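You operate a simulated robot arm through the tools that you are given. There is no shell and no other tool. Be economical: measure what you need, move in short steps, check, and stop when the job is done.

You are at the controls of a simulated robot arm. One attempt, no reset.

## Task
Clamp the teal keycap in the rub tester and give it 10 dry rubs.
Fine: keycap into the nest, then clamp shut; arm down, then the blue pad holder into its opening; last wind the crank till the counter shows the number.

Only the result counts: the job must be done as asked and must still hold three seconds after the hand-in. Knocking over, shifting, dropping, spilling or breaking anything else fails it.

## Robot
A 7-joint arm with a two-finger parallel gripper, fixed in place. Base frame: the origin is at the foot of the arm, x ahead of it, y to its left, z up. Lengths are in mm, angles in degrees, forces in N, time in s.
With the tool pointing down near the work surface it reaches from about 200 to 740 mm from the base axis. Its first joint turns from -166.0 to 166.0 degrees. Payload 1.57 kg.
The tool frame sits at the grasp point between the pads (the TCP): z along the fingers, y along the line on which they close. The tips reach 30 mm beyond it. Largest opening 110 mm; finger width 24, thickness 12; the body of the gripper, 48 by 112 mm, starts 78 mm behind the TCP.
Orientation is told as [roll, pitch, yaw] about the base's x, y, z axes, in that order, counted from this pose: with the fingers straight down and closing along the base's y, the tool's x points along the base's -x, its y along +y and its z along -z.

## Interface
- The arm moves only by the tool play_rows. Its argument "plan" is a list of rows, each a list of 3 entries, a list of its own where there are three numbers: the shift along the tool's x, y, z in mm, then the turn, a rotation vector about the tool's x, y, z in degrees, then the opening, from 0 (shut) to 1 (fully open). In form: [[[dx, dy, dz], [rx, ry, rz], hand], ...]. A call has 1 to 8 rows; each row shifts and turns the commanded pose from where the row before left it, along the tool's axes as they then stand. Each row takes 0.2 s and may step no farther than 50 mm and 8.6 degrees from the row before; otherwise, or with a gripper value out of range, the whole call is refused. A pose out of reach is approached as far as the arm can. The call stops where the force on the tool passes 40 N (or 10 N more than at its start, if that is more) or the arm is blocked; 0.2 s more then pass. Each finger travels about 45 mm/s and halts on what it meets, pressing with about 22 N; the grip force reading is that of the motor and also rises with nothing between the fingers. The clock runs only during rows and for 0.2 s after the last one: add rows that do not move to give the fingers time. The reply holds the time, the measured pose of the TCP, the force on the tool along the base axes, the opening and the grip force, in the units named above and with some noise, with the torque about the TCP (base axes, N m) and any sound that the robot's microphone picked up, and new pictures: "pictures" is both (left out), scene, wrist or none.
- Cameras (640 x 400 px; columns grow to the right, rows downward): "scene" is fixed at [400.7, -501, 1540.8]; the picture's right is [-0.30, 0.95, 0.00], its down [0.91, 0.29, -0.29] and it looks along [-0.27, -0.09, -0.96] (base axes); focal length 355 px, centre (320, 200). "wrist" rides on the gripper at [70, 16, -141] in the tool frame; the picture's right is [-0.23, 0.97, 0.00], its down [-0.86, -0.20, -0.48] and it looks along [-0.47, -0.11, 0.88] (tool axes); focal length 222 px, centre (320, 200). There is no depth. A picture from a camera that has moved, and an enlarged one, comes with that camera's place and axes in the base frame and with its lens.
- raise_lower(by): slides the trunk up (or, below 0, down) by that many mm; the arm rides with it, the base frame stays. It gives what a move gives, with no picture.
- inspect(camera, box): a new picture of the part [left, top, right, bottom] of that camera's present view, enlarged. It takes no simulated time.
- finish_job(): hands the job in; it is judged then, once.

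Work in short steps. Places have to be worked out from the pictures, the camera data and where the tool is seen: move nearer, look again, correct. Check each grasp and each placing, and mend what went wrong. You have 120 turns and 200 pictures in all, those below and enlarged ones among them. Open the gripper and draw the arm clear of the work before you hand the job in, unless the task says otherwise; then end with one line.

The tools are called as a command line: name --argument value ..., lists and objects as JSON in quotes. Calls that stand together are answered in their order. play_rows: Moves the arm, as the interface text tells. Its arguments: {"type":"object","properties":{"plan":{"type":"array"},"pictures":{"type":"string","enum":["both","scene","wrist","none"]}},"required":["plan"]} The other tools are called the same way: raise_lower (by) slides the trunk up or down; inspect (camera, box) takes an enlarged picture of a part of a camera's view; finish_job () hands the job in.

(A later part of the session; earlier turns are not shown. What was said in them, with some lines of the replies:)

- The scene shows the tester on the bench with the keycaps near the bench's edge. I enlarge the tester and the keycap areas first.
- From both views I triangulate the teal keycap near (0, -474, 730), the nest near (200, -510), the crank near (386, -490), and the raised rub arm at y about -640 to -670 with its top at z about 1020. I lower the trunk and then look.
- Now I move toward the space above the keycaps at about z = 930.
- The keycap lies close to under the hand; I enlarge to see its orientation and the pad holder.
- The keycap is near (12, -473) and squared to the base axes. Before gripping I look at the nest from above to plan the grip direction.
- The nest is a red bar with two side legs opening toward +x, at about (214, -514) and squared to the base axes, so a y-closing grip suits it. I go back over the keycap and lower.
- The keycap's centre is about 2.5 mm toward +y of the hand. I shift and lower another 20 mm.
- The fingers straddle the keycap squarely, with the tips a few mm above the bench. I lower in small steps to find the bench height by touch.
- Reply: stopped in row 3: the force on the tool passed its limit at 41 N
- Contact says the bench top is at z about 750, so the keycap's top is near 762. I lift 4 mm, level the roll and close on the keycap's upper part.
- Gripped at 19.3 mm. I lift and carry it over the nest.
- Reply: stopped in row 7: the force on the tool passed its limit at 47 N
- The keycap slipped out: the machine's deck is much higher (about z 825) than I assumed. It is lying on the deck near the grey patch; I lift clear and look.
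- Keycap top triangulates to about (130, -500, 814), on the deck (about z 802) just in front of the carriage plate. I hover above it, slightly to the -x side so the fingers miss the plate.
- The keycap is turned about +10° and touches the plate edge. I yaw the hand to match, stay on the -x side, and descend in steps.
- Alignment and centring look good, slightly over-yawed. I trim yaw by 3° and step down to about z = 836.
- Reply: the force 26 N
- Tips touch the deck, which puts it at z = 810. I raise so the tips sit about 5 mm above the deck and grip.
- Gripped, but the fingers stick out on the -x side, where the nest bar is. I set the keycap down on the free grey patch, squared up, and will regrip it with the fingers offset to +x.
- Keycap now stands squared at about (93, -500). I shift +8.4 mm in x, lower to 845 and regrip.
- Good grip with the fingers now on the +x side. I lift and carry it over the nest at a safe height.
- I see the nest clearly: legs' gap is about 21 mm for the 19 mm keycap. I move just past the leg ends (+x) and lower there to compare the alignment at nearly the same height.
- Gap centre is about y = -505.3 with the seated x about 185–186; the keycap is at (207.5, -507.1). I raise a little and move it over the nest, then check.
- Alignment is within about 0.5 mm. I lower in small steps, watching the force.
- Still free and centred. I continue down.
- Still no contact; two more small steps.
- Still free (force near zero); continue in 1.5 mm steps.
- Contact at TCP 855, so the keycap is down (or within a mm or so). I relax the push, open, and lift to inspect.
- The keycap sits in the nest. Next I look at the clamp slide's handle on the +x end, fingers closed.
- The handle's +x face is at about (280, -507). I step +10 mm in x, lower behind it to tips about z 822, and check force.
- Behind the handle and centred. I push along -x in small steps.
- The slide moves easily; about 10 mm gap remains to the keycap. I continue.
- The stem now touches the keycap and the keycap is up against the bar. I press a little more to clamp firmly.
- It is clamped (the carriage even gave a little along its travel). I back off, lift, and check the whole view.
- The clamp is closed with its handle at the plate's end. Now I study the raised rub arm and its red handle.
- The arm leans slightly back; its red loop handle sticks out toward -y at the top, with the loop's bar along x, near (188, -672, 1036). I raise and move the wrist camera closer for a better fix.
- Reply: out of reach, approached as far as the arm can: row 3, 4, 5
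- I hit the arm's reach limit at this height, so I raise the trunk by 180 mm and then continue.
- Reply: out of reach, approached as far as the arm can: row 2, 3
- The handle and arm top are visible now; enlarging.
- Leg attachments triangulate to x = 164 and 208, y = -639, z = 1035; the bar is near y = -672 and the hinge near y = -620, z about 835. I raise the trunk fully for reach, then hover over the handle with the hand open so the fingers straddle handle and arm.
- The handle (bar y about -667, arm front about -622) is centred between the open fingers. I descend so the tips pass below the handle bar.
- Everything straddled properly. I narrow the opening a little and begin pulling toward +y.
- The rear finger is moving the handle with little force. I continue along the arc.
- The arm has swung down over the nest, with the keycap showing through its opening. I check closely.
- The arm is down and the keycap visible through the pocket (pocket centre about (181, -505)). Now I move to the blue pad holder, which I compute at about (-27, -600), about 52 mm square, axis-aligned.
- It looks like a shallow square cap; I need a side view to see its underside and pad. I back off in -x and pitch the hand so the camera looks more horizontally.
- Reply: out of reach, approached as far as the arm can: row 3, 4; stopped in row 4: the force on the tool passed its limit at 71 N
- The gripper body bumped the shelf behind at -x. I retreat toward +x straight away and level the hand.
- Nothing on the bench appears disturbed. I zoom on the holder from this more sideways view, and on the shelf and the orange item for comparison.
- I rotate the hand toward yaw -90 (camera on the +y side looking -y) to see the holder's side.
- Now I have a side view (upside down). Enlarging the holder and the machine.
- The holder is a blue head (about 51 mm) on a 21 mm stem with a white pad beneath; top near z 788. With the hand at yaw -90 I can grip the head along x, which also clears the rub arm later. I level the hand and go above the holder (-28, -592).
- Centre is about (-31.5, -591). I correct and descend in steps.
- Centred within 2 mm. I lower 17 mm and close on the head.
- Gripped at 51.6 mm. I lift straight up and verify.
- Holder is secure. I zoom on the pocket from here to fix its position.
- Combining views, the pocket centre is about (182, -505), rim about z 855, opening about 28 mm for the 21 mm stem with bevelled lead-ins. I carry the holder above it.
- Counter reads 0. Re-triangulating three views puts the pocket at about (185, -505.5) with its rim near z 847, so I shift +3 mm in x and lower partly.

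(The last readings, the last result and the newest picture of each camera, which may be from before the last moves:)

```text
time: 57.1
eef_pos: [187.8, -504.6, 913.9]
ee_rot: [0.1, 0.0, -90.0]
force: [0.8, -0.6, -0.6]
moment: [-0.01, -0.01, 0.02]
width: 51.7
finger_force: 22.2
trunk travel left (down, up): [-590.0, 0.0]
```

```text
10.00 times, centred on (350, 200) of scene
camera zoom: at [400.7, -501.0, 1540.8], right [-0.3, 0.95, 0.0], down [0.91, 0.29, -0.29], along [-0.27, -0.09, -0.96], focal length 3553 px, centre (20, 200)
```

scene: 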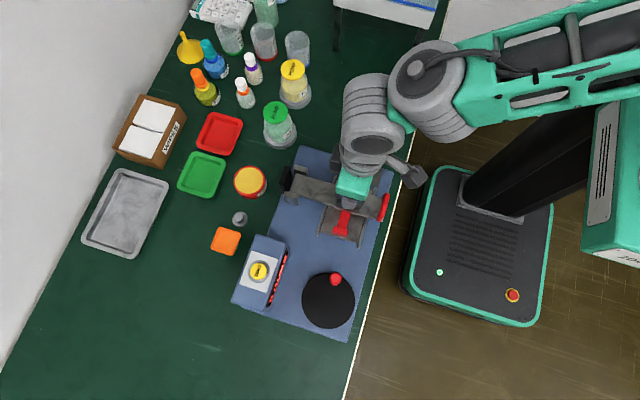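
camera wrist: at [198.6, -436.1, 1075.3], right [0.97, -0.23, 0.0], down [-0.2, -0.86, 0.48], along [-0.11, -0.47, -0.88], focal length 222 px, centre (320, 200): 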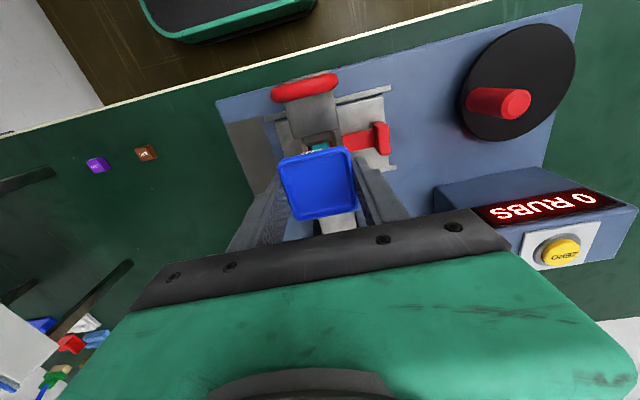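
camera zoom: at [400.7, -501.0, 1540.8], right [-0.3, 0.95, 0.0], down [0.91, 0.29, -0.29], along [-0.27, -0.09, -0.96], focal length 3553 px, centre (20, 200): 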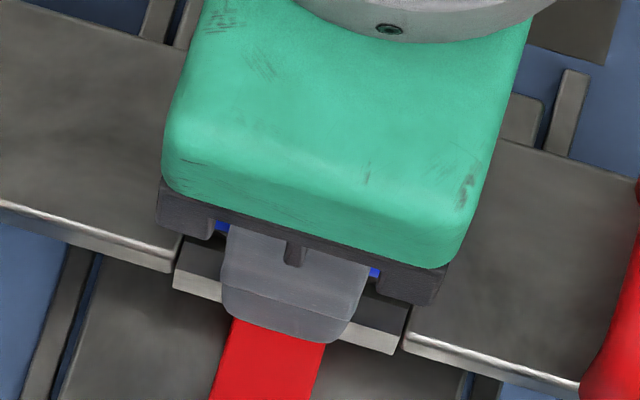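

Pocket centre x is about 184; the holder is within about 1 mm. I lower in small steps watching for contact.

play_rows --plan '[[[0, -1, 4], [0, 0, 0], 0.35], [[0, 0, 4], [0, 0, 0], 0.35], [[0, 0, 4], [0, 0, 0], 0.35], [[0, 0, 4], [0, 0, 0], 0.35]]' --pictures "none"

inspect --camera "wrist" --box '[220, 90, 420, 215]'

```text
time: 58.1
eef_pos: [185.9, -504.4, 897.0]
ee_rot: [0.0, 0.0, -90.1]
force: [0.4, 0.9, -0.9]
moment: [0.02, -0.03, 0.03]
width: 51.7
finger_force: 21.9
trunk travel left (down, up): [-590.0, 0.0]
```

```text
3.20 times, centred on (320, 152) of wrist
camera zoom: at [201.3, -435.4, 1040.4], right [0.97, -0.23, 0.0], down [-0.2, -0.86, 0.48], along [-0.11, -0.47, -0.88], focal length 711 px, centre (320, 352)
```

zoom: 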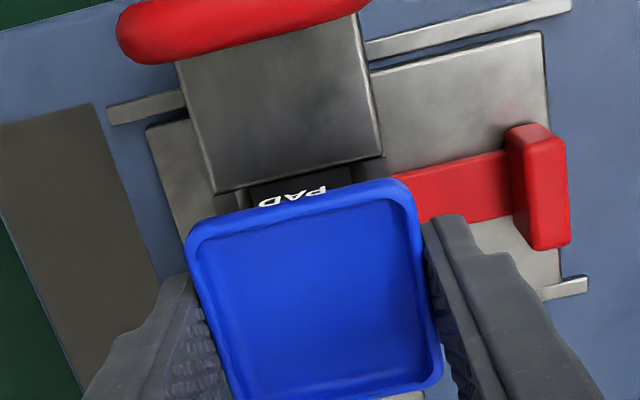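

No contact, so the stem is likely entering. Continue down.

play_rows --plan '[[[-0.5, 0, 3], [0, 0, 0], 0.35], [[0, 0, 3], [0, 0, 0], 0.35], [[0, 0, 3], [0, 0, 0], 0.35]]' --pictures "none"

inspect --camera "wrist" --box '[220, 90, 420, 215]'

```text
time: 58.9
eef_pos: [184.6, -505.0, 889.6]
ee_rot: [0.0, 0.0, -90.0]
force: [-0.2, 0.2, -1.7]
moment: [0.02, -0.01, 0.03]
width: 51.8
finger_force: 22.1
trunk travel left (down, up): [-590.0, 0.0]
```

```text
3.20 times, centred on (320, 152) of wrist
camera zoom: at [201.0, -435.8, 1031.6], right [0.97, -0.23, 0.0], down [-0.2, -0.86, 0.48], along [-0.11, -0.47, -0.88], focal length 711 px, centre (320, 352)
```

zoom: 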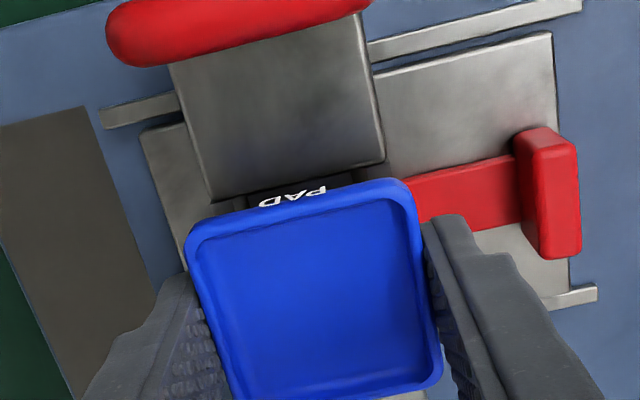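

Continue in 2 mm steps.

play_rows --plan '[[[0, 0, 2], [0, 0, 0], 0.35], [[0, 0, 2], [0, 0, 0], 0.35], [[0, 0, 2], [0, 0, 0], 0.35]]' --pictures "none"

inspect --camera "wrist" --box '[220, 90, 420, 215]'

```text
time: 59.7
eef_pos: [186.1, -505.7, 884.7]
ee_rot: [0.1, -0.3, -90.0]
force: [-0.4, 0.1, 8.7]
moment: [-0.16, -0.21, 0.04]
width: 51.8
finger_force: 7.1
trunk travel left (down, up): [-590.0, 0.0]
```

```text
3.20 times, centred on (320, 152) of wrist
camera zoom: at [200.9, -436.0, 1026.7], right [0.97, -0.23, 0.0], down [-0.2, -0.85, 0.48], along [-0.11, -0.47, -0.88], focal length 711 px, centre (320, 352)
```

zoom: 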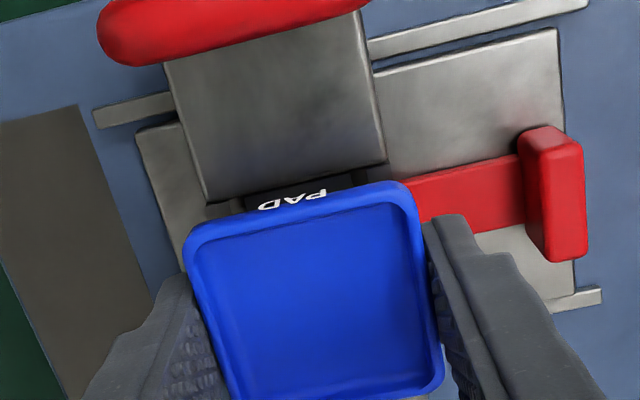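

Contact at pad bottom about z 831, which matches the keycap's top. I release and lift to inspect.

play_rows --plan '[[[0, 0, -1], [0, 0, 0], 0.5], [[0, 0, 0], [0, 0, 0], 0.6], [[0, 0, 0], [0, 0, 0], 0.7], [[0, 0, -30], [0, 0, 0], 0.7], [[0, 0, -45], [0, 0, 0], 0.7], [[0, 0, -45], [0, 0, 0], 0.7]]' --pictures "both"

inspect --camera "wrist" --box '[220, 60, 420, 185]'

```text
time: 61.1
eef_pos: [183.8, -503.6, 1004.6]
ee_rot: [0.0, -0.1, -90.0]
force: [0.3, -0.4, -0.8]
moment: [-0.02, 0.01, -0.01]
width: 76.9
finger_force: 0.2
trunk travel left (down, up): [-590.0, 0.0]
camera wrist: at [199.5, -434.9, 1146.5], right [0.97, -0.23, 0.0], down [-0.2, -0.86, 0.48], along [-0.11, -0.47, -0.88], focal length 222 px, centre (320, 200)
```

scene: 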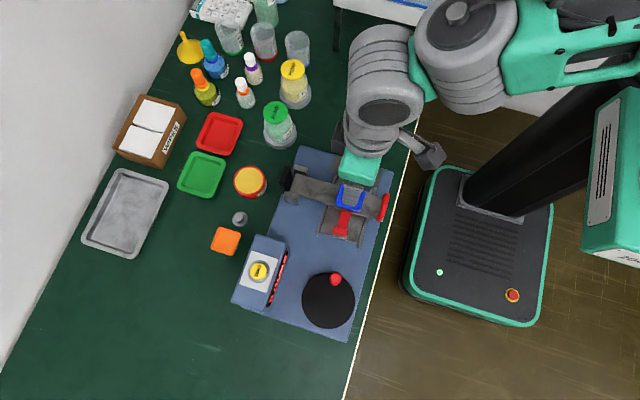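
wrist: 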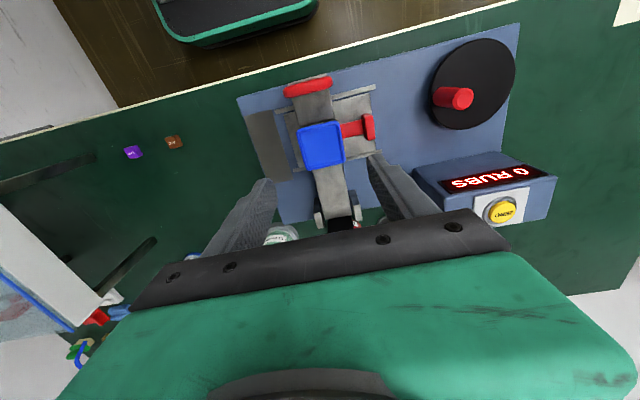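

```text
3.20 times, centred on (320, 122) of wrist
camera zoom: at [199.5, -434.9, 1146.5], right [0.97, -0.23, 0.0], down [-0.2, -0.86, 0.48], along [-0.11, -0.47, -0.88], focal length 711 px, centre (320, 448)
```

zoom: 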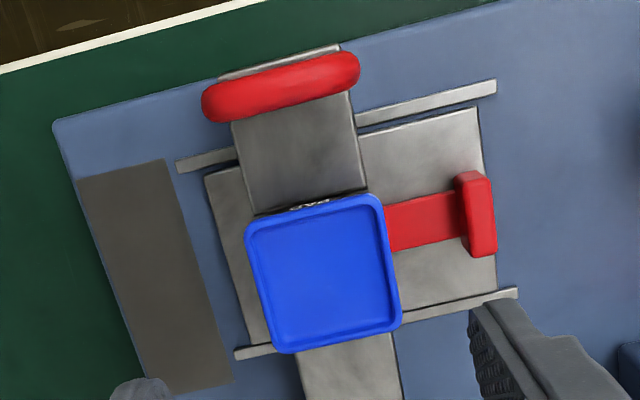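

The holder is seated level in the pocket and the counter reads "0 RUBS". The crank disc centre is about (387.5, -489.5) with a vertical peg about 44 mm out at (343, -490), top about z 885. I move above the peg and look.

play_rows --plan '[[[3, 45, 0], [0, 0, 0], 0.6], [[3, 45, 0], [0, 0, 0], 0.5], [[3, 40, 10], [0, 0, 0], 0.5], [[4, 29, 30], [0, 0, 0], 0.5]]' --pictures "both"

inspect --camera "wrist" --box '[220, 70, 460, 220]'

inspect --camera "scene" --box '[230, 225, 310, 315]'

```text
time: 62.1
eef_pos: [344.7, -492.6, 962.2]
ee_rot: [0.0, 0.0, -90.0]
force: [0.0, 0.6, 0.9]
moment: [0.02, -0.04, 0.0]
width: 55.1
finger_force: 0.1
trunk travel left (down, up): [-590.0, 0.0]
camera wrist: at [360.4, -423.6, 1105.7], right [0.97, -0.23, 0.0], down [-0.2, -0.86, 0.48], along [-0.11, -0.47, -0.88], focal length 222 px, centre (320, 200)
```

scene: 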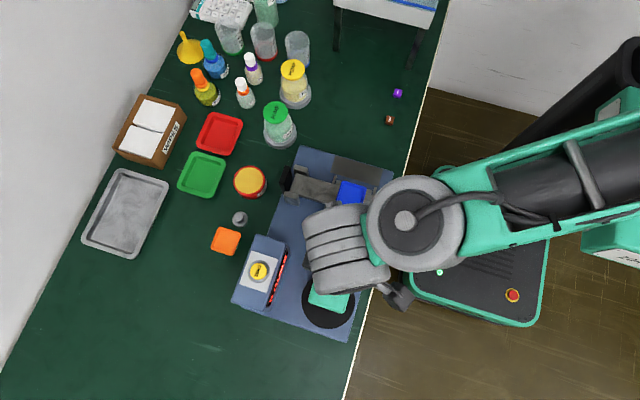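
wrist: 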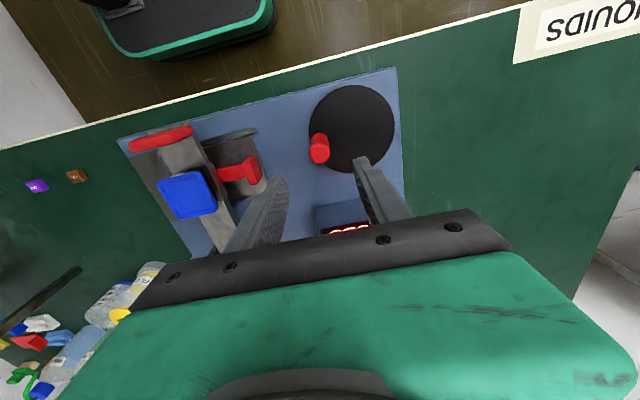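

```text
2.67 times, centred on (340, 145) of wrist
camera zoom: at [360.4, -423.6, 1105.7], right [0.97, -0.23, 0.0], down [-0.2, -0.86, 0.48], along [-0.11, -0.47, -0.88], focal length 592 px, centre (267, 347)
```

zoom: 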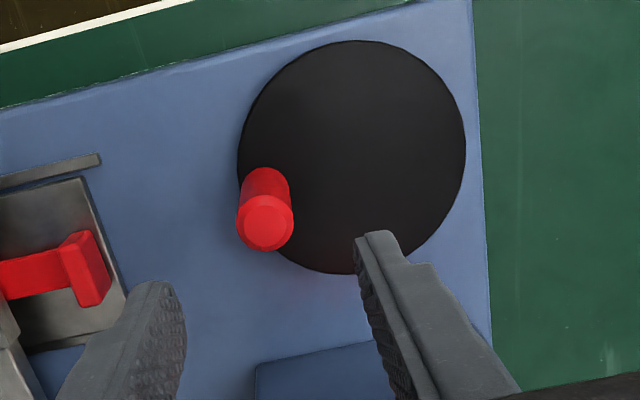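

```text
4.44 times, centred on (270, 270) of scene
camera zoom: at [400.7, -501.0, 1540.8], right [-0.3, 0.95, 0.0], down [0.91, 0.29, -0.29], along [-0.27, -0.09, -0.96], focal length 1579 px, centre (542, -111)
```

zoom: 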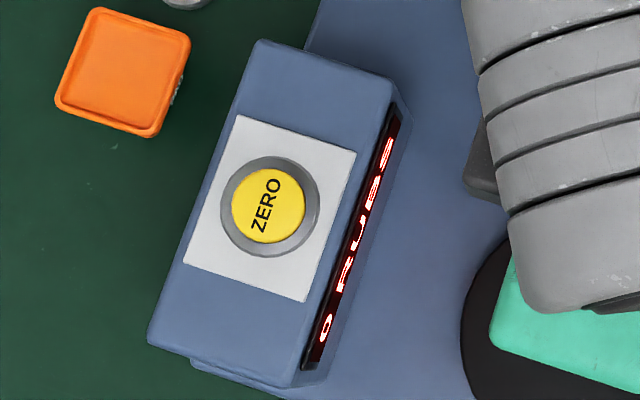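

The counter is legible in the scene zoom. The peg is centred at about (344, -491). I descend around it.

play_rows --plan '[[[1, 0, 40], [0, 0, 0], 0.5], [[0, 0, 35], [0, 0, 0], 0.45]]' --pictures "none"

inspect --camera "wrist" --box '[220, 70, 460, 220]'

```text
time: 62.7
eef_pos: [344.7, -491.9, 888.7]
ee_rot: [-0.1, 0.0, -90.0]
force: [0.2, 0.3, -0.6]
moment: [0.0, 0.01, 0.01]
width: 49.5
finger_force: 0.1
trunk travel left (down, up): [-590.0, 0.0]
```

```text
2.67 times, centred on (340, 145) of wrist
camera zoom: at [360.2, -422.4, 1031.0], right [0.97, -0.23, 0.0], down [-0.2, -0.86, 0.48], along [-0.11, -0.47, -0.88], focal length 592 px, centre (267, 347)
```

zoom: 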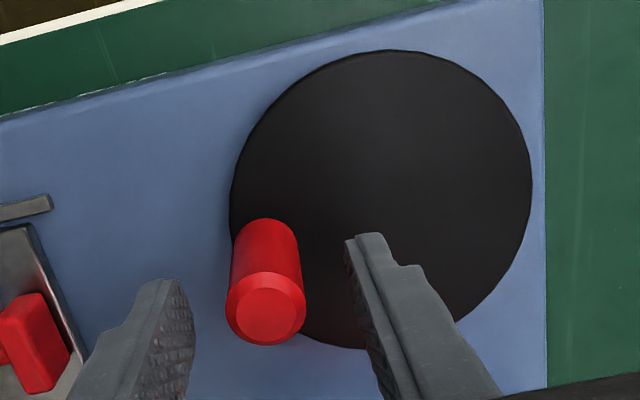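

Peg axis about (344.5, -489), top 886, disc surface about 837. I lower to TCP 875 and grip the peg.

play_rows --plan '[[[2.5, 0, 8], [0, 0, 0], 0.4], [[0, 0, 6], [0, 0, 0], 0.3], [[0, 0, 0], [0, 0, 0], 0.1], [[0, 0, 0], [0, 0, 0], 0.1], [[0, 0, 0], [0, 0, 0], 0.1]]' --pictures "none"

inspect --camera "wrist" --box '[220, 70, 460, 220]'

```text
time: 63.9
eef_pos: [345.3, -487.7, 874.6]
ee_rot: [0.0, 0.0, -90.0]
force: [6.9, 0.6, -1.2]
moment: [-0.2, 0.64, 0.01]
width: 21.5
finger_force: 34.3
trunk travel left (down, up): [-590.0, 0.0]
```

```text
2.67 times, centred on (340, 145) of wrist
camera zoom: at [360.8, -419.1, 1017.4], right [0.97, -0.23, 0.0], down [-0.2, -0.86, 0.48], along [-0.11, -0.47, -0.88], focal length 592 px, centre (267, 347)
```

zoom: 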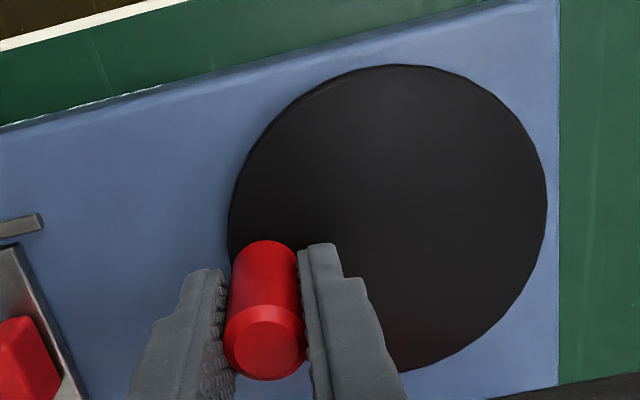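

Firm grip (peg diameter 21.5 mm). I start turning clockwise with 30° steps at radius 42.5 mm, first a quarter turn, and check forces.

play_rows --plan '[[[21.25, 5.7, 0], [0, 0, 0], 0.1], [[15.55, 15.55, 0], [0, 0, 0], 0.1], [[5.7, 21.25, 0], [0, 0, 0], 0.1]]' --pictures "wrist"

inspect --camera "scene" --box '[230, 225, 310, 315]'

```text
time: 64.7
eef_pos: [385.8, -448.7, 874.5]
ee_rot: [0.1, -0.1, -90.2]
force: [0.6, -11.8, 0.3]
moment: [0.34, 0.98, 0.03]
width: 21.6
finger_force: 34.1
trunk travel left (down, up): [-590.0, 0.0]
camera wrist: at [402.4, -378.9, 1017.3], right [0.97, -0.23, 0.0], down [-0.2, -0.85, 0.48], along [-0.11, -0.47, -0.88], focal length 222 px, centre (320, 200)
```

wrist: 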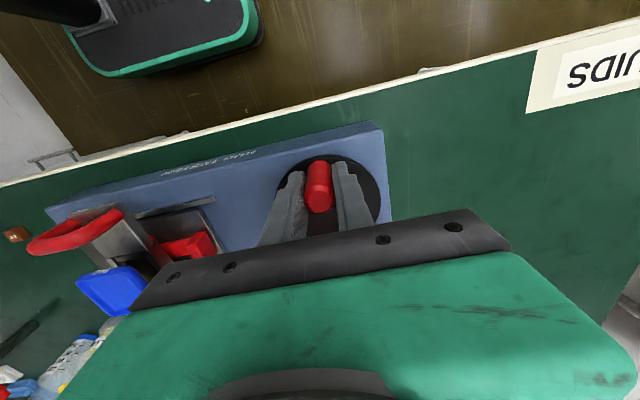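

```text
4.44 times, centred on (270, 270) of scene
camera zoom: at [400.7, -501.0, 1540.8], right [-0.3, 0.95, 0.0], down [0.91, 0.29, -0.29], along [-0.27, -0.09, -0.96], focal length 1579 px, centre (542, -111)
```

zoom: 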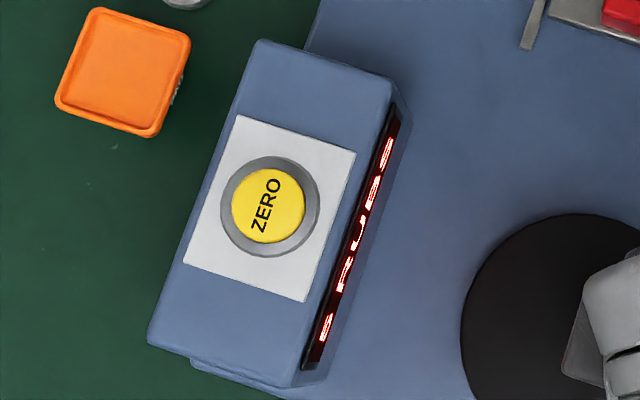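

The display changed; I zoom more to read it.

inspect --camera "scene" --box '[276, 276, 300, 312]'

inspect --camera "wrist" --box '[60, 170, 260, 320]'

```text
11.11 times, centred on (288, 294) of scene
camera zoom: at [400.7, -501.0, 1540.8], right [-0.3, 0.95, 0.0], down [0.91, 0.29, -0.29], along [-0.27, -0.09, -0.96], focal length 3948 px, centre (676, -844)
```

zoom: 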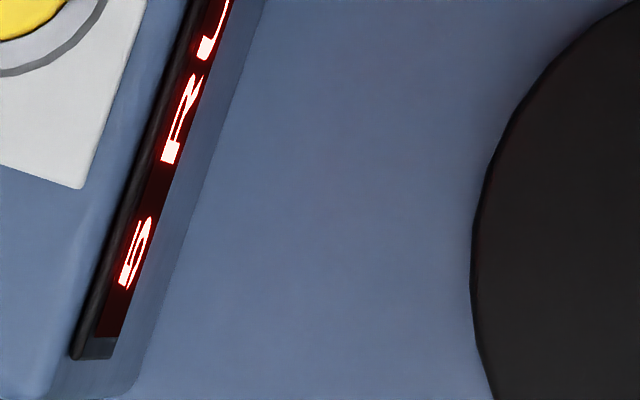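

```text
2.67 times, centred on (160, 245) of wrist
camera zoom: at [402.4, -378.9, 1017.3], right [0.97, -0.23, 0.0], down [-0.2, -0.85, 0.48], along [-0.11, -0.47, -0.88], focal length 592 px, centre (747, 80)
```

zoom: 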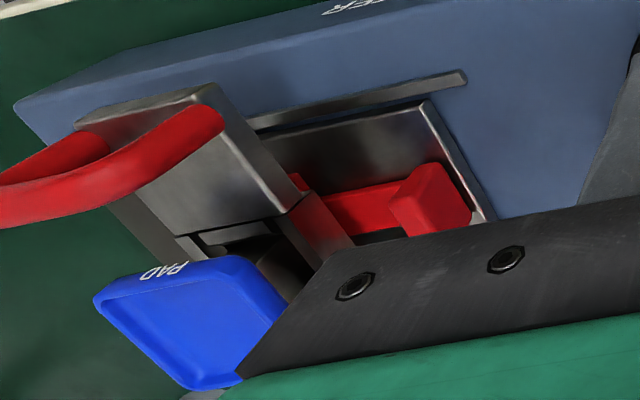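

The display shows what may be a 5 after a quarter turn, so the crank may be geared. I release the peg and move the camera to read the counter properly before going on.

play_rows --plan '[[[0, 0, 0], [0, 0, 0], 0.3], [[0, 0, 0], [0, 0, 0], 0.45], [[0, 0, -45], [0, 0, 0], 0.45], [[0, -30, -35], [0, 0, 0], 0.45], [[0, -45, -15], [0, 0, 0], 0.45], [[0, -45, 0], [0, 0, 0], 0.45], [[0, -20, 0], [0, 0, 0], 0.45]]' --pictures "wrist"

inspect --camera "wrist" --box '[410, 120, 610, 245]'

```text
time: 66.3
eef_pos: [245.9, -447.3, 969.9]
ee_rot: [0.1, 0.0, -90.0]
force: [0.5, -0.6, -0.1]
moment: [0.0, 0.01, 0.0]
width: 49.4
finger_force: 0.0
trunk travel left (down, up): [-590.0, 0.0]
camera wrist: at [261.7, -377.4, 1113.0], right [0.97, -0.23, 0.0], down [-0.2, -0.86, 0.48], along [-0.11, -0.47, -0.88], focal length 222 px, centre (320, 200)
```

wrist: 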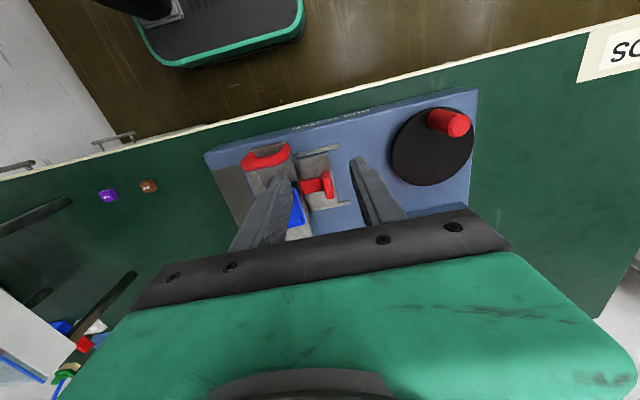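

```text
3.20 times, centred on (510, 182) of wrist
camera zoom: at [261.7, -377.4, 1113.0], right [0.97, -0.23, 0.0], down [-0.2, -0.86, 0.48], along [-0.11, -0.47, -0.88], focal length 711 px, centre (-288, 256)
```

zoom: 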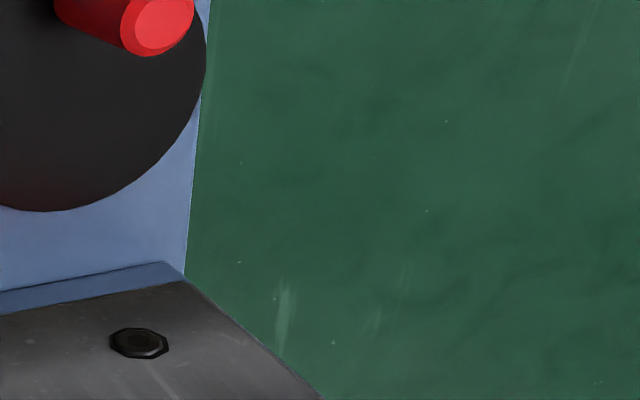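

The counter is hidden from here; I move to the earlier vantage where it was legible.

play_rows --plan '[[[-20, -25, -35], [0, 0, 0], 0.45], [[-30, -30, 0], [0, 0, 0], 0.45]]' --pictures "wrist"

inspect --camera "wrist" --box '[410, 120, 610, 245]'

```text
time: 66.9
eef_pos: [191.4, -496.0, 1005.0]
ee_rot: [0.0, 0.0, -90.0]
force: [-0.4, -0.6, -0.7]
moment: [0.0, -0.02, 0.0]
width: 49.4
finger_force: 0.1
trunk travel left (down, up): [-590.0, 0.0]
camera wrist: at [206.1, -427.9, 1148.0], right [0.97, -0.23, 0.0], down [-0.2, -0.86, 0.48], along [-0.11, -0.47, -0.88], focal length 222 px, centre (320, 200)
```

wrist: 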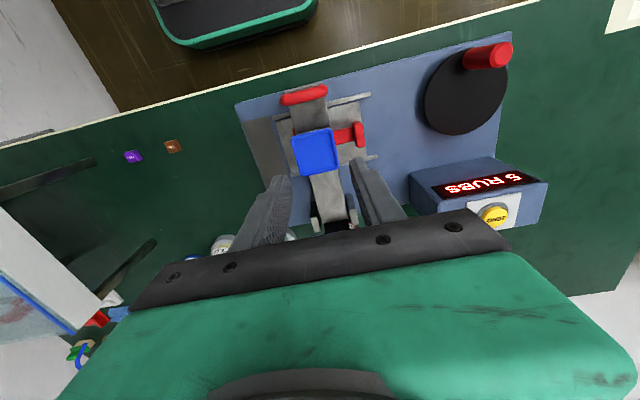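

```text
3.20 times, centred on (510, 182) of wrist
camera zoom: at [206.1, -427.9, 1148.0], right [0.97, -0.23, 0.0], down [-0.2, -0.86, 0.48], along [-0.11, -0.47, -0.88], focal length 711 px, centre (-288, 256)
```

zoom: 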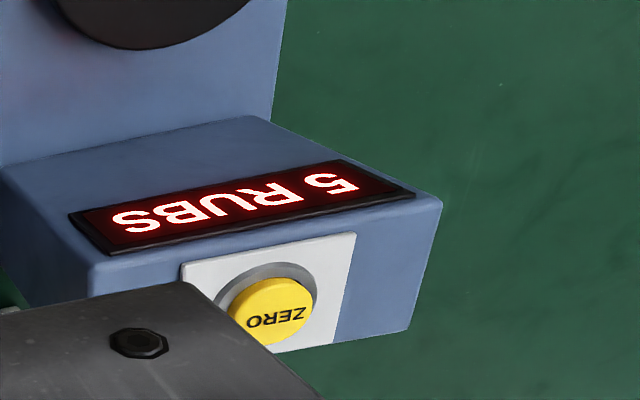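

The counter reads 5 after 90°, i.e. about 18° per rub, so about another 95° is needed. I return over the peg.

play_rows --plan '[[[30, 45, 0], [0, 0, 0], 0.45], [[17, 45, 0], [0, 0, 0], 0.45], [[0, 45, 0], [0, 0, 0], 0.45], [[0, 45, 15], [0, 0, 0], 0.45], [[0, 14, 30], [0, 0, 0], 0.45]]' --pictures "wrist"

inspect --camera "wrist" --box '[220, 70, 460, 220]'

```text
refused: row 1 steps farther than a row can; nothing moved
```

```text
2.67 times, centred on (340, 145) of wrist
camera zoom: at [206.1, -427.9, 1148.0], right [0.97, -0.23, 0.0], down [-0.2, -0.86, 0.48], along [-0.11, -0.47, -0.88], focal length 592 px, centre (267, 347)
```

zoom: 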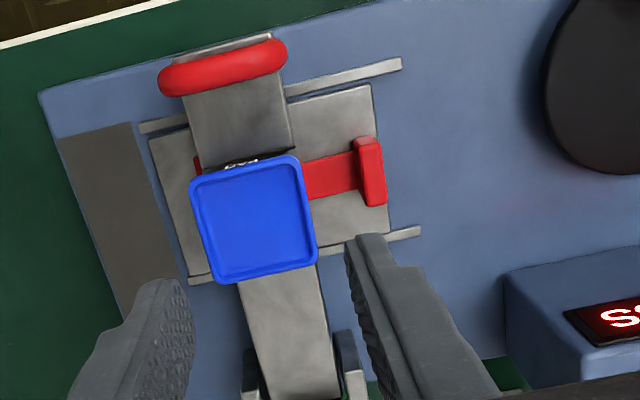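

The row was too long; I split the steps.

play_rows --plan '[[[15, 42, 0], [0, 0, 0], 0.45], [[15, 42, 0], [0, 0, 0], 0.45], [[15, 42, 0], [0, 0, 0], 0.45], [[2, 45, 10], [0, 0, 0], 0.45], [[0, 23, 30], [0, 0, 0], 0.45]]' --pictures "none"

inspect --camera "wrist" --box '[220, 70, 460, 220]'

```text
time: 68.1
eef_pos: [386.3, -450.0, 967.7]
ee_rot: [0.0, 0.0, -90.1]
force: [1.0, -0.2, 0.1]
moment: [-0.02, 0.03, 0.02]
width: 49.5
finger_force: 0.1
trunk travel left (down, up): [-590.0, 0.0]
```

```text
2.67 times, centred on (340, 145) of wrist
camera zoom: at [402.4, -380.9, 1108.9], right [0.97, -0.23, 0.0], down [-0.2, -0.85, 0.48], along [-0.11, -0.47, -0.88], focal length 592 px, centre (267, 347)
```

zoom: 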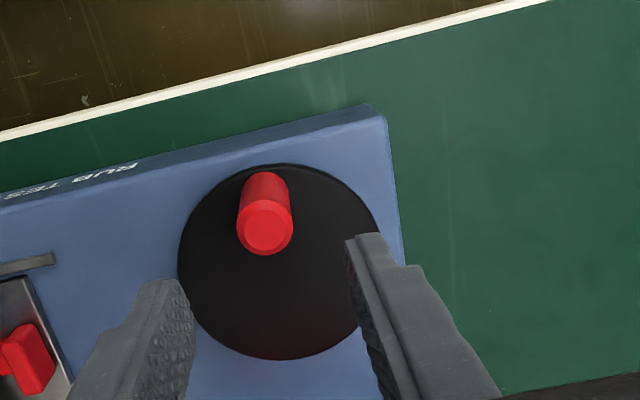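

Peg is at (386, -449.5), so the crank centre is about (386, -489.5) with radius 40. I descend and regrip.

play_rows --plan '[[[0, 0, 45], [0, 0, 0], 0.45], [[0, 0, 47.5], [0, 0, 0], 0.45], [[0, 0, 0], [0, 0, 0], 0.3], [[0, 0, 0], [0, 0, 0], 0.1], [[0, 0, 0], [0, 0, 0], 0.1], [[0, 0, 0], [0, 0, 0], 0.1]]' --pictures "none"

inspect --camera "scene" --box '[266, 246, 306, 312]'

```text
time: 69.5
eef_pos: [386.1, -449.9, 872.5]
ee_rot: [0.0, 0.0, -90.1]
force: [0.1, 0.5, 0.8]
moment: [-0.13, 0.61, 0.04]
width: 21.5
finger_force: 33.3
trunk travel left (down, up): [-590.0, 0.0]
```

```text
6.06 times, centred on (286, 279) of scene
camera zoom: at [400.7, -501.0, 1540.8], right [-0.3, 0.95, 0.0], down [0.91, 0.29, -0.29], along [-0.27, -0.09, -0.96], focal length 2154 px, centre (526, -279)
```

zoom: 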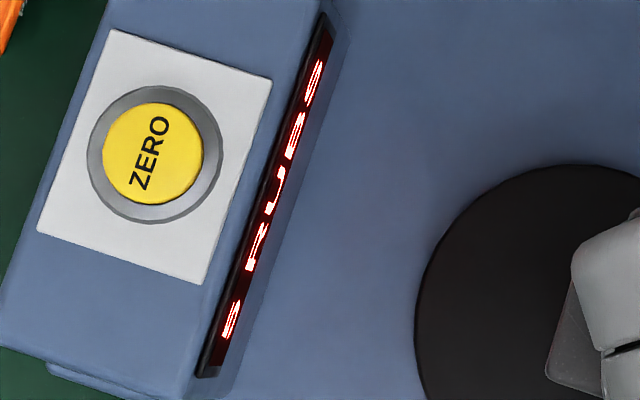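

Regripped cleanly, still at 5. I turn a further 60° clockwise and read the counter.

play_rows --plan '[[[-2.41, 13.68, 0], [0, 0, 0], 0.1], [[-6.95, 12.03, 0], [0, 0, 0], 0.1], [[-10.64, 8.93, 0], [0, 0, 0], 0.1]]' --pictures "none"

inspect --camera "scene" --box '[276, 276, 300, 312]'

```text
time: 70.3
eef_pos: [419.0, -469.7, 873.3]
ee_rot: [0.1, -0.1, -90.1]
force: [-2.6, -2.4, 5.3]
moment: [0.42, 0.7, 0.0]
width: 21.3
finger_force: 34.4
trunk travel left (down, up): [-590.0, 0.0]
```

```text
11.11 times, centred on (288, 294) of scene
camera zoom: at [400.7, -501.0, 1540.8], right [-0.3, 0.95, 0.0], down [0.91, 0.29, -0.29], along [-0.27, -0.09, -0.96], focal length 3948 px, centre (676, -844)
```

zoom: 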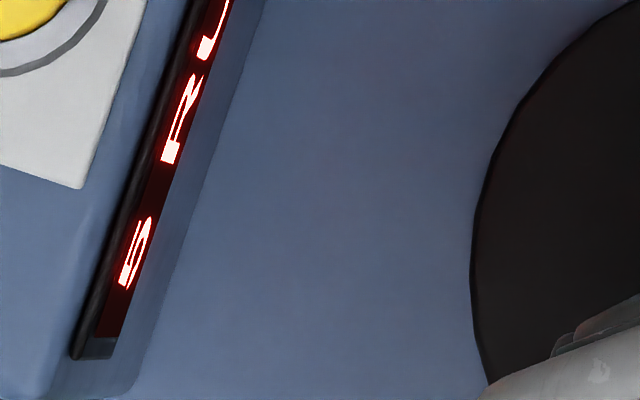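

I enlarge the digit further to tell 5 from 8.

inspect --camera "scene" --box '[283, 293, 291, 305]'

```text
16.00 times, centred on (287, 299) of scene
camera zoom: at [400.7, -501.0, 1540.8], right [-0.3, 0.95, 0.0], down [0.91, 0.29, -0.29], along [-0.27, -0.09, -0.96], focal length 5685 px, centre (848, -1384)
```

zoom: 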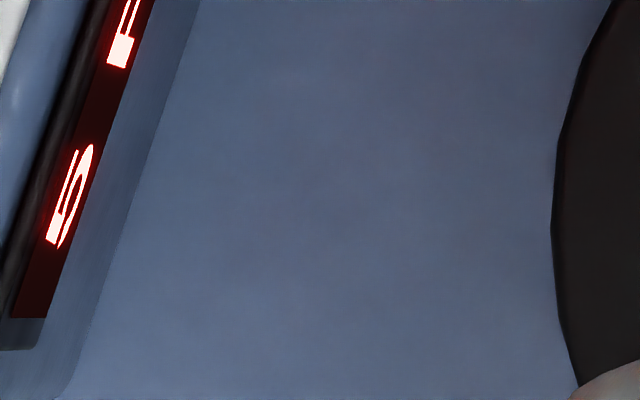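

It is still 5, so counts come in steps at certain crank positions. I keep turning in 60° portions and read after each.

play_rows --plan '[[[-13.05, 4.75, 0], [0, 0, 0], 0.1], [[-13.89, 0, 0], [0, 0, 0], 0.1], [[-13.05, -4.75, 0], [0, 0, 0], 0.1]]' --pictures "none"

inspect --camera "scene" --box '[276, 276, 300, 312]'

```text
time: 71.1
eef_pos: [420.0, -509.8, 873.7]
ee_rot: [0.2, 0.0, -90.0]
force: [-2.8, 0.9, 9.6]
moment: [0.08, 0.54, 0.0]
width: 21.3
finger_force: 34.3
trunk travel left (down, up): [-590.0, 0.0]
```

```text
11.11 times, centred on (288, 294) of scene
camera zoom: at [400.7, -501.0, 1540.8], right [-0.3, 0.95, 0.0], down [0.91, 0.29, -0.29], along [-0.27, -0.09, -0.96], focal length 3948 px, centre (676, -844)
```

zoom: 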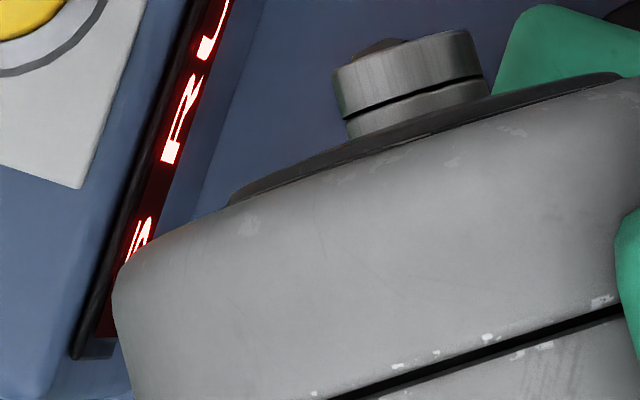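

Still 5 as far as visible. Neither a per-turn nor a per-half-turn count could overshoot 10 before the starting position, so I turn on to just before it and read there.

play_rows --plan '[[[-10.64, -8.93, 0], [0, 0, 0], 0.1], [[-6.95, -12.03, 0], [0, 0, 0], 0.1], [[-2.41, -13.68, 0], [0, 0, 0], 0.1]]' --pictures "none"

inspect --camera "scene" --box '[260, 230, 310, 312]'

inspect --camera "wrist" --box '[60, 60, 460, 240]'

```text
time: 71.9
eef_pos: [385.6, -530.4, 873.0]
ee_rot: [0.2, -0.1, -90.2]
force: [-1.0, -3.6, 5.6]
moment: [-0.7, 0.57, 0.07]
width: 21.4
finger_force: 34.4
trunk travel left (down, up): [-590.0, 0.0]
```

```text
4.88 times, centred on (285, 271) of scene
camera zoom: at [400.7, -501.0, 1540.8], right [-0.3, 0.95, 0.0], down [0.91, 0.29, -0.29], along [-0.27, -0.09, -0.96], focal length 1733 px, centre (491, -146)
```

zoom: 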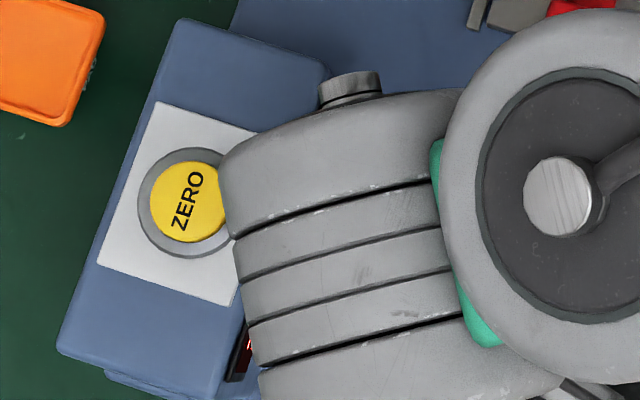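

```text
1.60 times, centred on (260, 150) of wrist
camera zoom: at [401.3, -460.7, 1015.9], right [0.97, -0.23, 0.0], down [-0.2, -0.85, 0.48], along [-0.11, -0.47, -0.88], focal length 355 px, centre (416, 280)
```

zoom: 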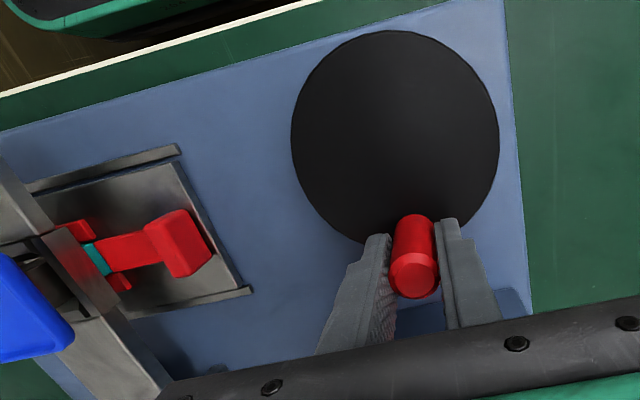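

The carriage is being driven and the peg follows well. I continue to just short of the starting angle.

play_rows --plan '[[[2.41, -13.68, 0], [0, 0, 0], 0.1], [[6.95, -12.03, 0], [0, 0, 0], 0.1], [[10.64, -8.93, 0], [0, 0, 0], 0.1], [[13.05, -4.75, 0], [0, 0, 0], 0.1]]' --pictures "none"

inspect --camera "scene" --box '[266, 246, 306, 312]'

```text
time: 72.9
eef_pos: [345.8, -495.4, 874.4]
ee_rot: [-0.1, 0.0, -90.0]
force: [-6.1, -0.4, 11.5]
moment: [-0.4, 0.84, 0.03]
width: 21.4
finger_force: 34.8
trunk travel left (down, up): [-590.0, 0.0]
```

```text
6.06 times, centred on (286, 279) of scene
camera zoom: at [400.7, -501.0, 1540.8], right [-0.3, 0.95, 0.0], down [0.91, 0.29, -0.29], along [-0.27, -0.09, -0.96], focal length 2154 px, centre (526, -279)
```

zoom: 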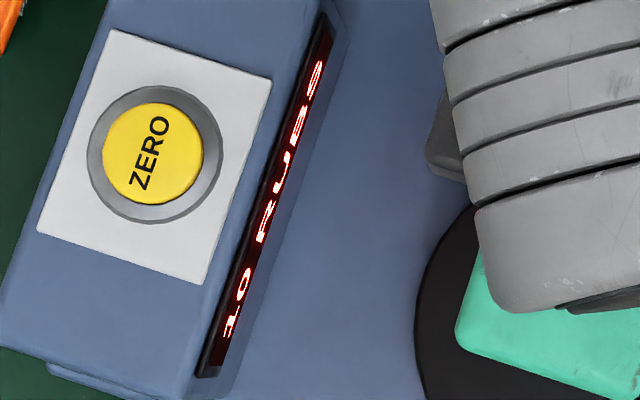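

The counter shows 10. I stop winding, open gently, lift off and verify everything.

play_rows --plan '[[[0, 0, 0], [0, 0, 0], 0.25], [[0, 0, 0], [0, 0, 0], 0.45], [[0, 0, -40], [0, 0, 0], 0.45], [[0, -20, -45], [0, 0, 0], 0.45], [[0, -45, -15], [0, 0, 0], 0.45], [[0, -45, -10], [0, 0, 0], 0.45], [[0, -40, -5], [0, 0, 0], 0.45]]' --pictures "wrist"

inspect --camera "wrist" --box '[250, 60, 570, 240]'

```text
time: 74.5
eef_pos: [194.7, -497.2, 986.8]
ee_rot: [0.1, 0.0, -90.0]
force: [-0.2, 0.4, 0.0]
moment: [0.02, -0.01, -0.02]
width: 49.4
finger_force: 0.0
trunk travel left (down, up): [-590.0, 0.0]
camera wrist: at [211.0, -427.7, 1130.4], right [0.97, -0.23, 0.0], down [-0.2, -0.86, 0.48], along [-0.11, -0.47, -0.88], focal length 222 px, centre (320, 200)
```

wrist: 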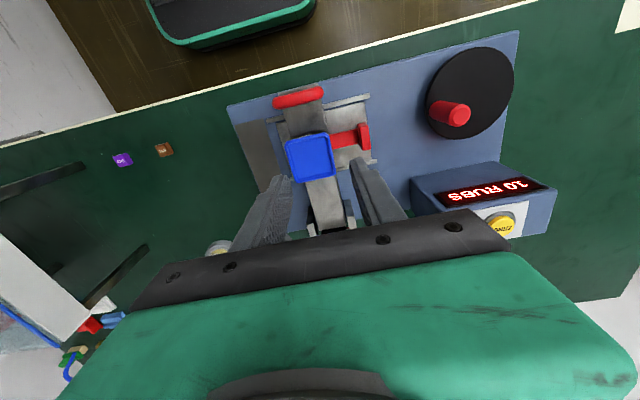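

```text
2.00 times, centred on (410, 150) of wrist
camera zoom: at [211.0, -427.7, 1130.4], right [0.97, -0.23, 0.0], down [-0.2, -0.86, 0.48], along [-0.11, -0.47, -0.88], focal length 444 px, centre (140, 300)
```

zoom: 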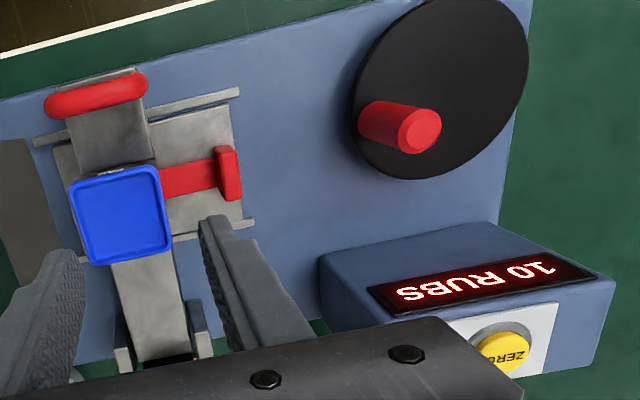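

"10 RUBS" is confirmed, with holder, arm and clamp in place. I draw the arm clear and take a final scene look.

play_rows --plan '[[[20, 0, -40], [0, 0, 0], 0.6], [[45, 0, -15], [0, 0, 0], 0.6], [[45, 0, 0], [0, 0, 0], 0.6], [[30, 0, 0], [0, 0, 0], 0.6]]' --pictures "scene"

inspect --camera "scene" --box '[170, 0, 430, 340]'

```text
time: 75.5
eef_pos: [197.8, -357.4, 1043.7]
ee_rot: [0.0, -0.1, -90.0]
force: [-0.6, 0.5, -0.5]
moment: [-0.01, 0.03, 0.0]
width: 66.1
finger_force: 0.1
trunk travel left (down, up): [-590.0, 0.0]
```

scene: 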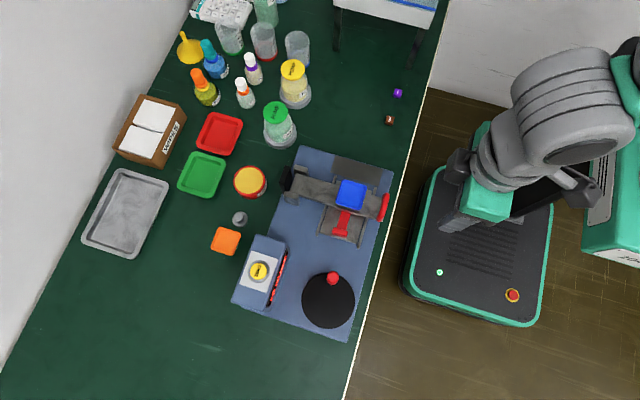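

```text
1.18 times, centred on (300, 170) of scene
camera zoom: at [400.7, -501.0, 1540.8], right [-0.3, 0.95, 0.0], down [0.91, 0.29, -0.29], along [-0.27, -0.09, -0.96], focal length 418 px, centre (344, 235)
```

zoom: 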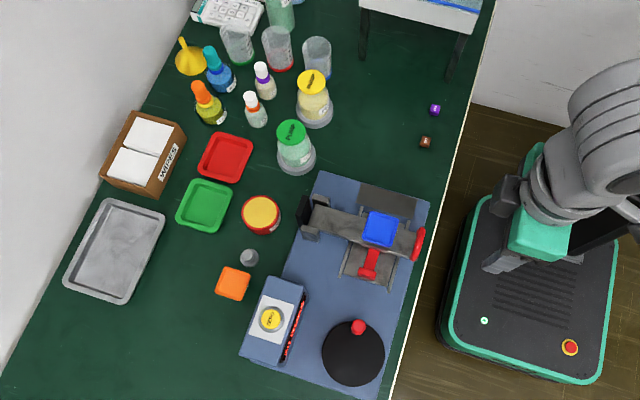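

Everything else on the bench and the shelf look as they were at the start, and the arm is clear. I hand in.

finish_job

```text
The job is handed in.
```

The teal keycap is clamped in the nest, the rub arm is down with the blue pad holder in its opening, and the counter shows 10 rubs. I dropped the keycap once on the tester deck and picked it up again, and I bumped the shelf once. Nothing looked moved in the final scene view.
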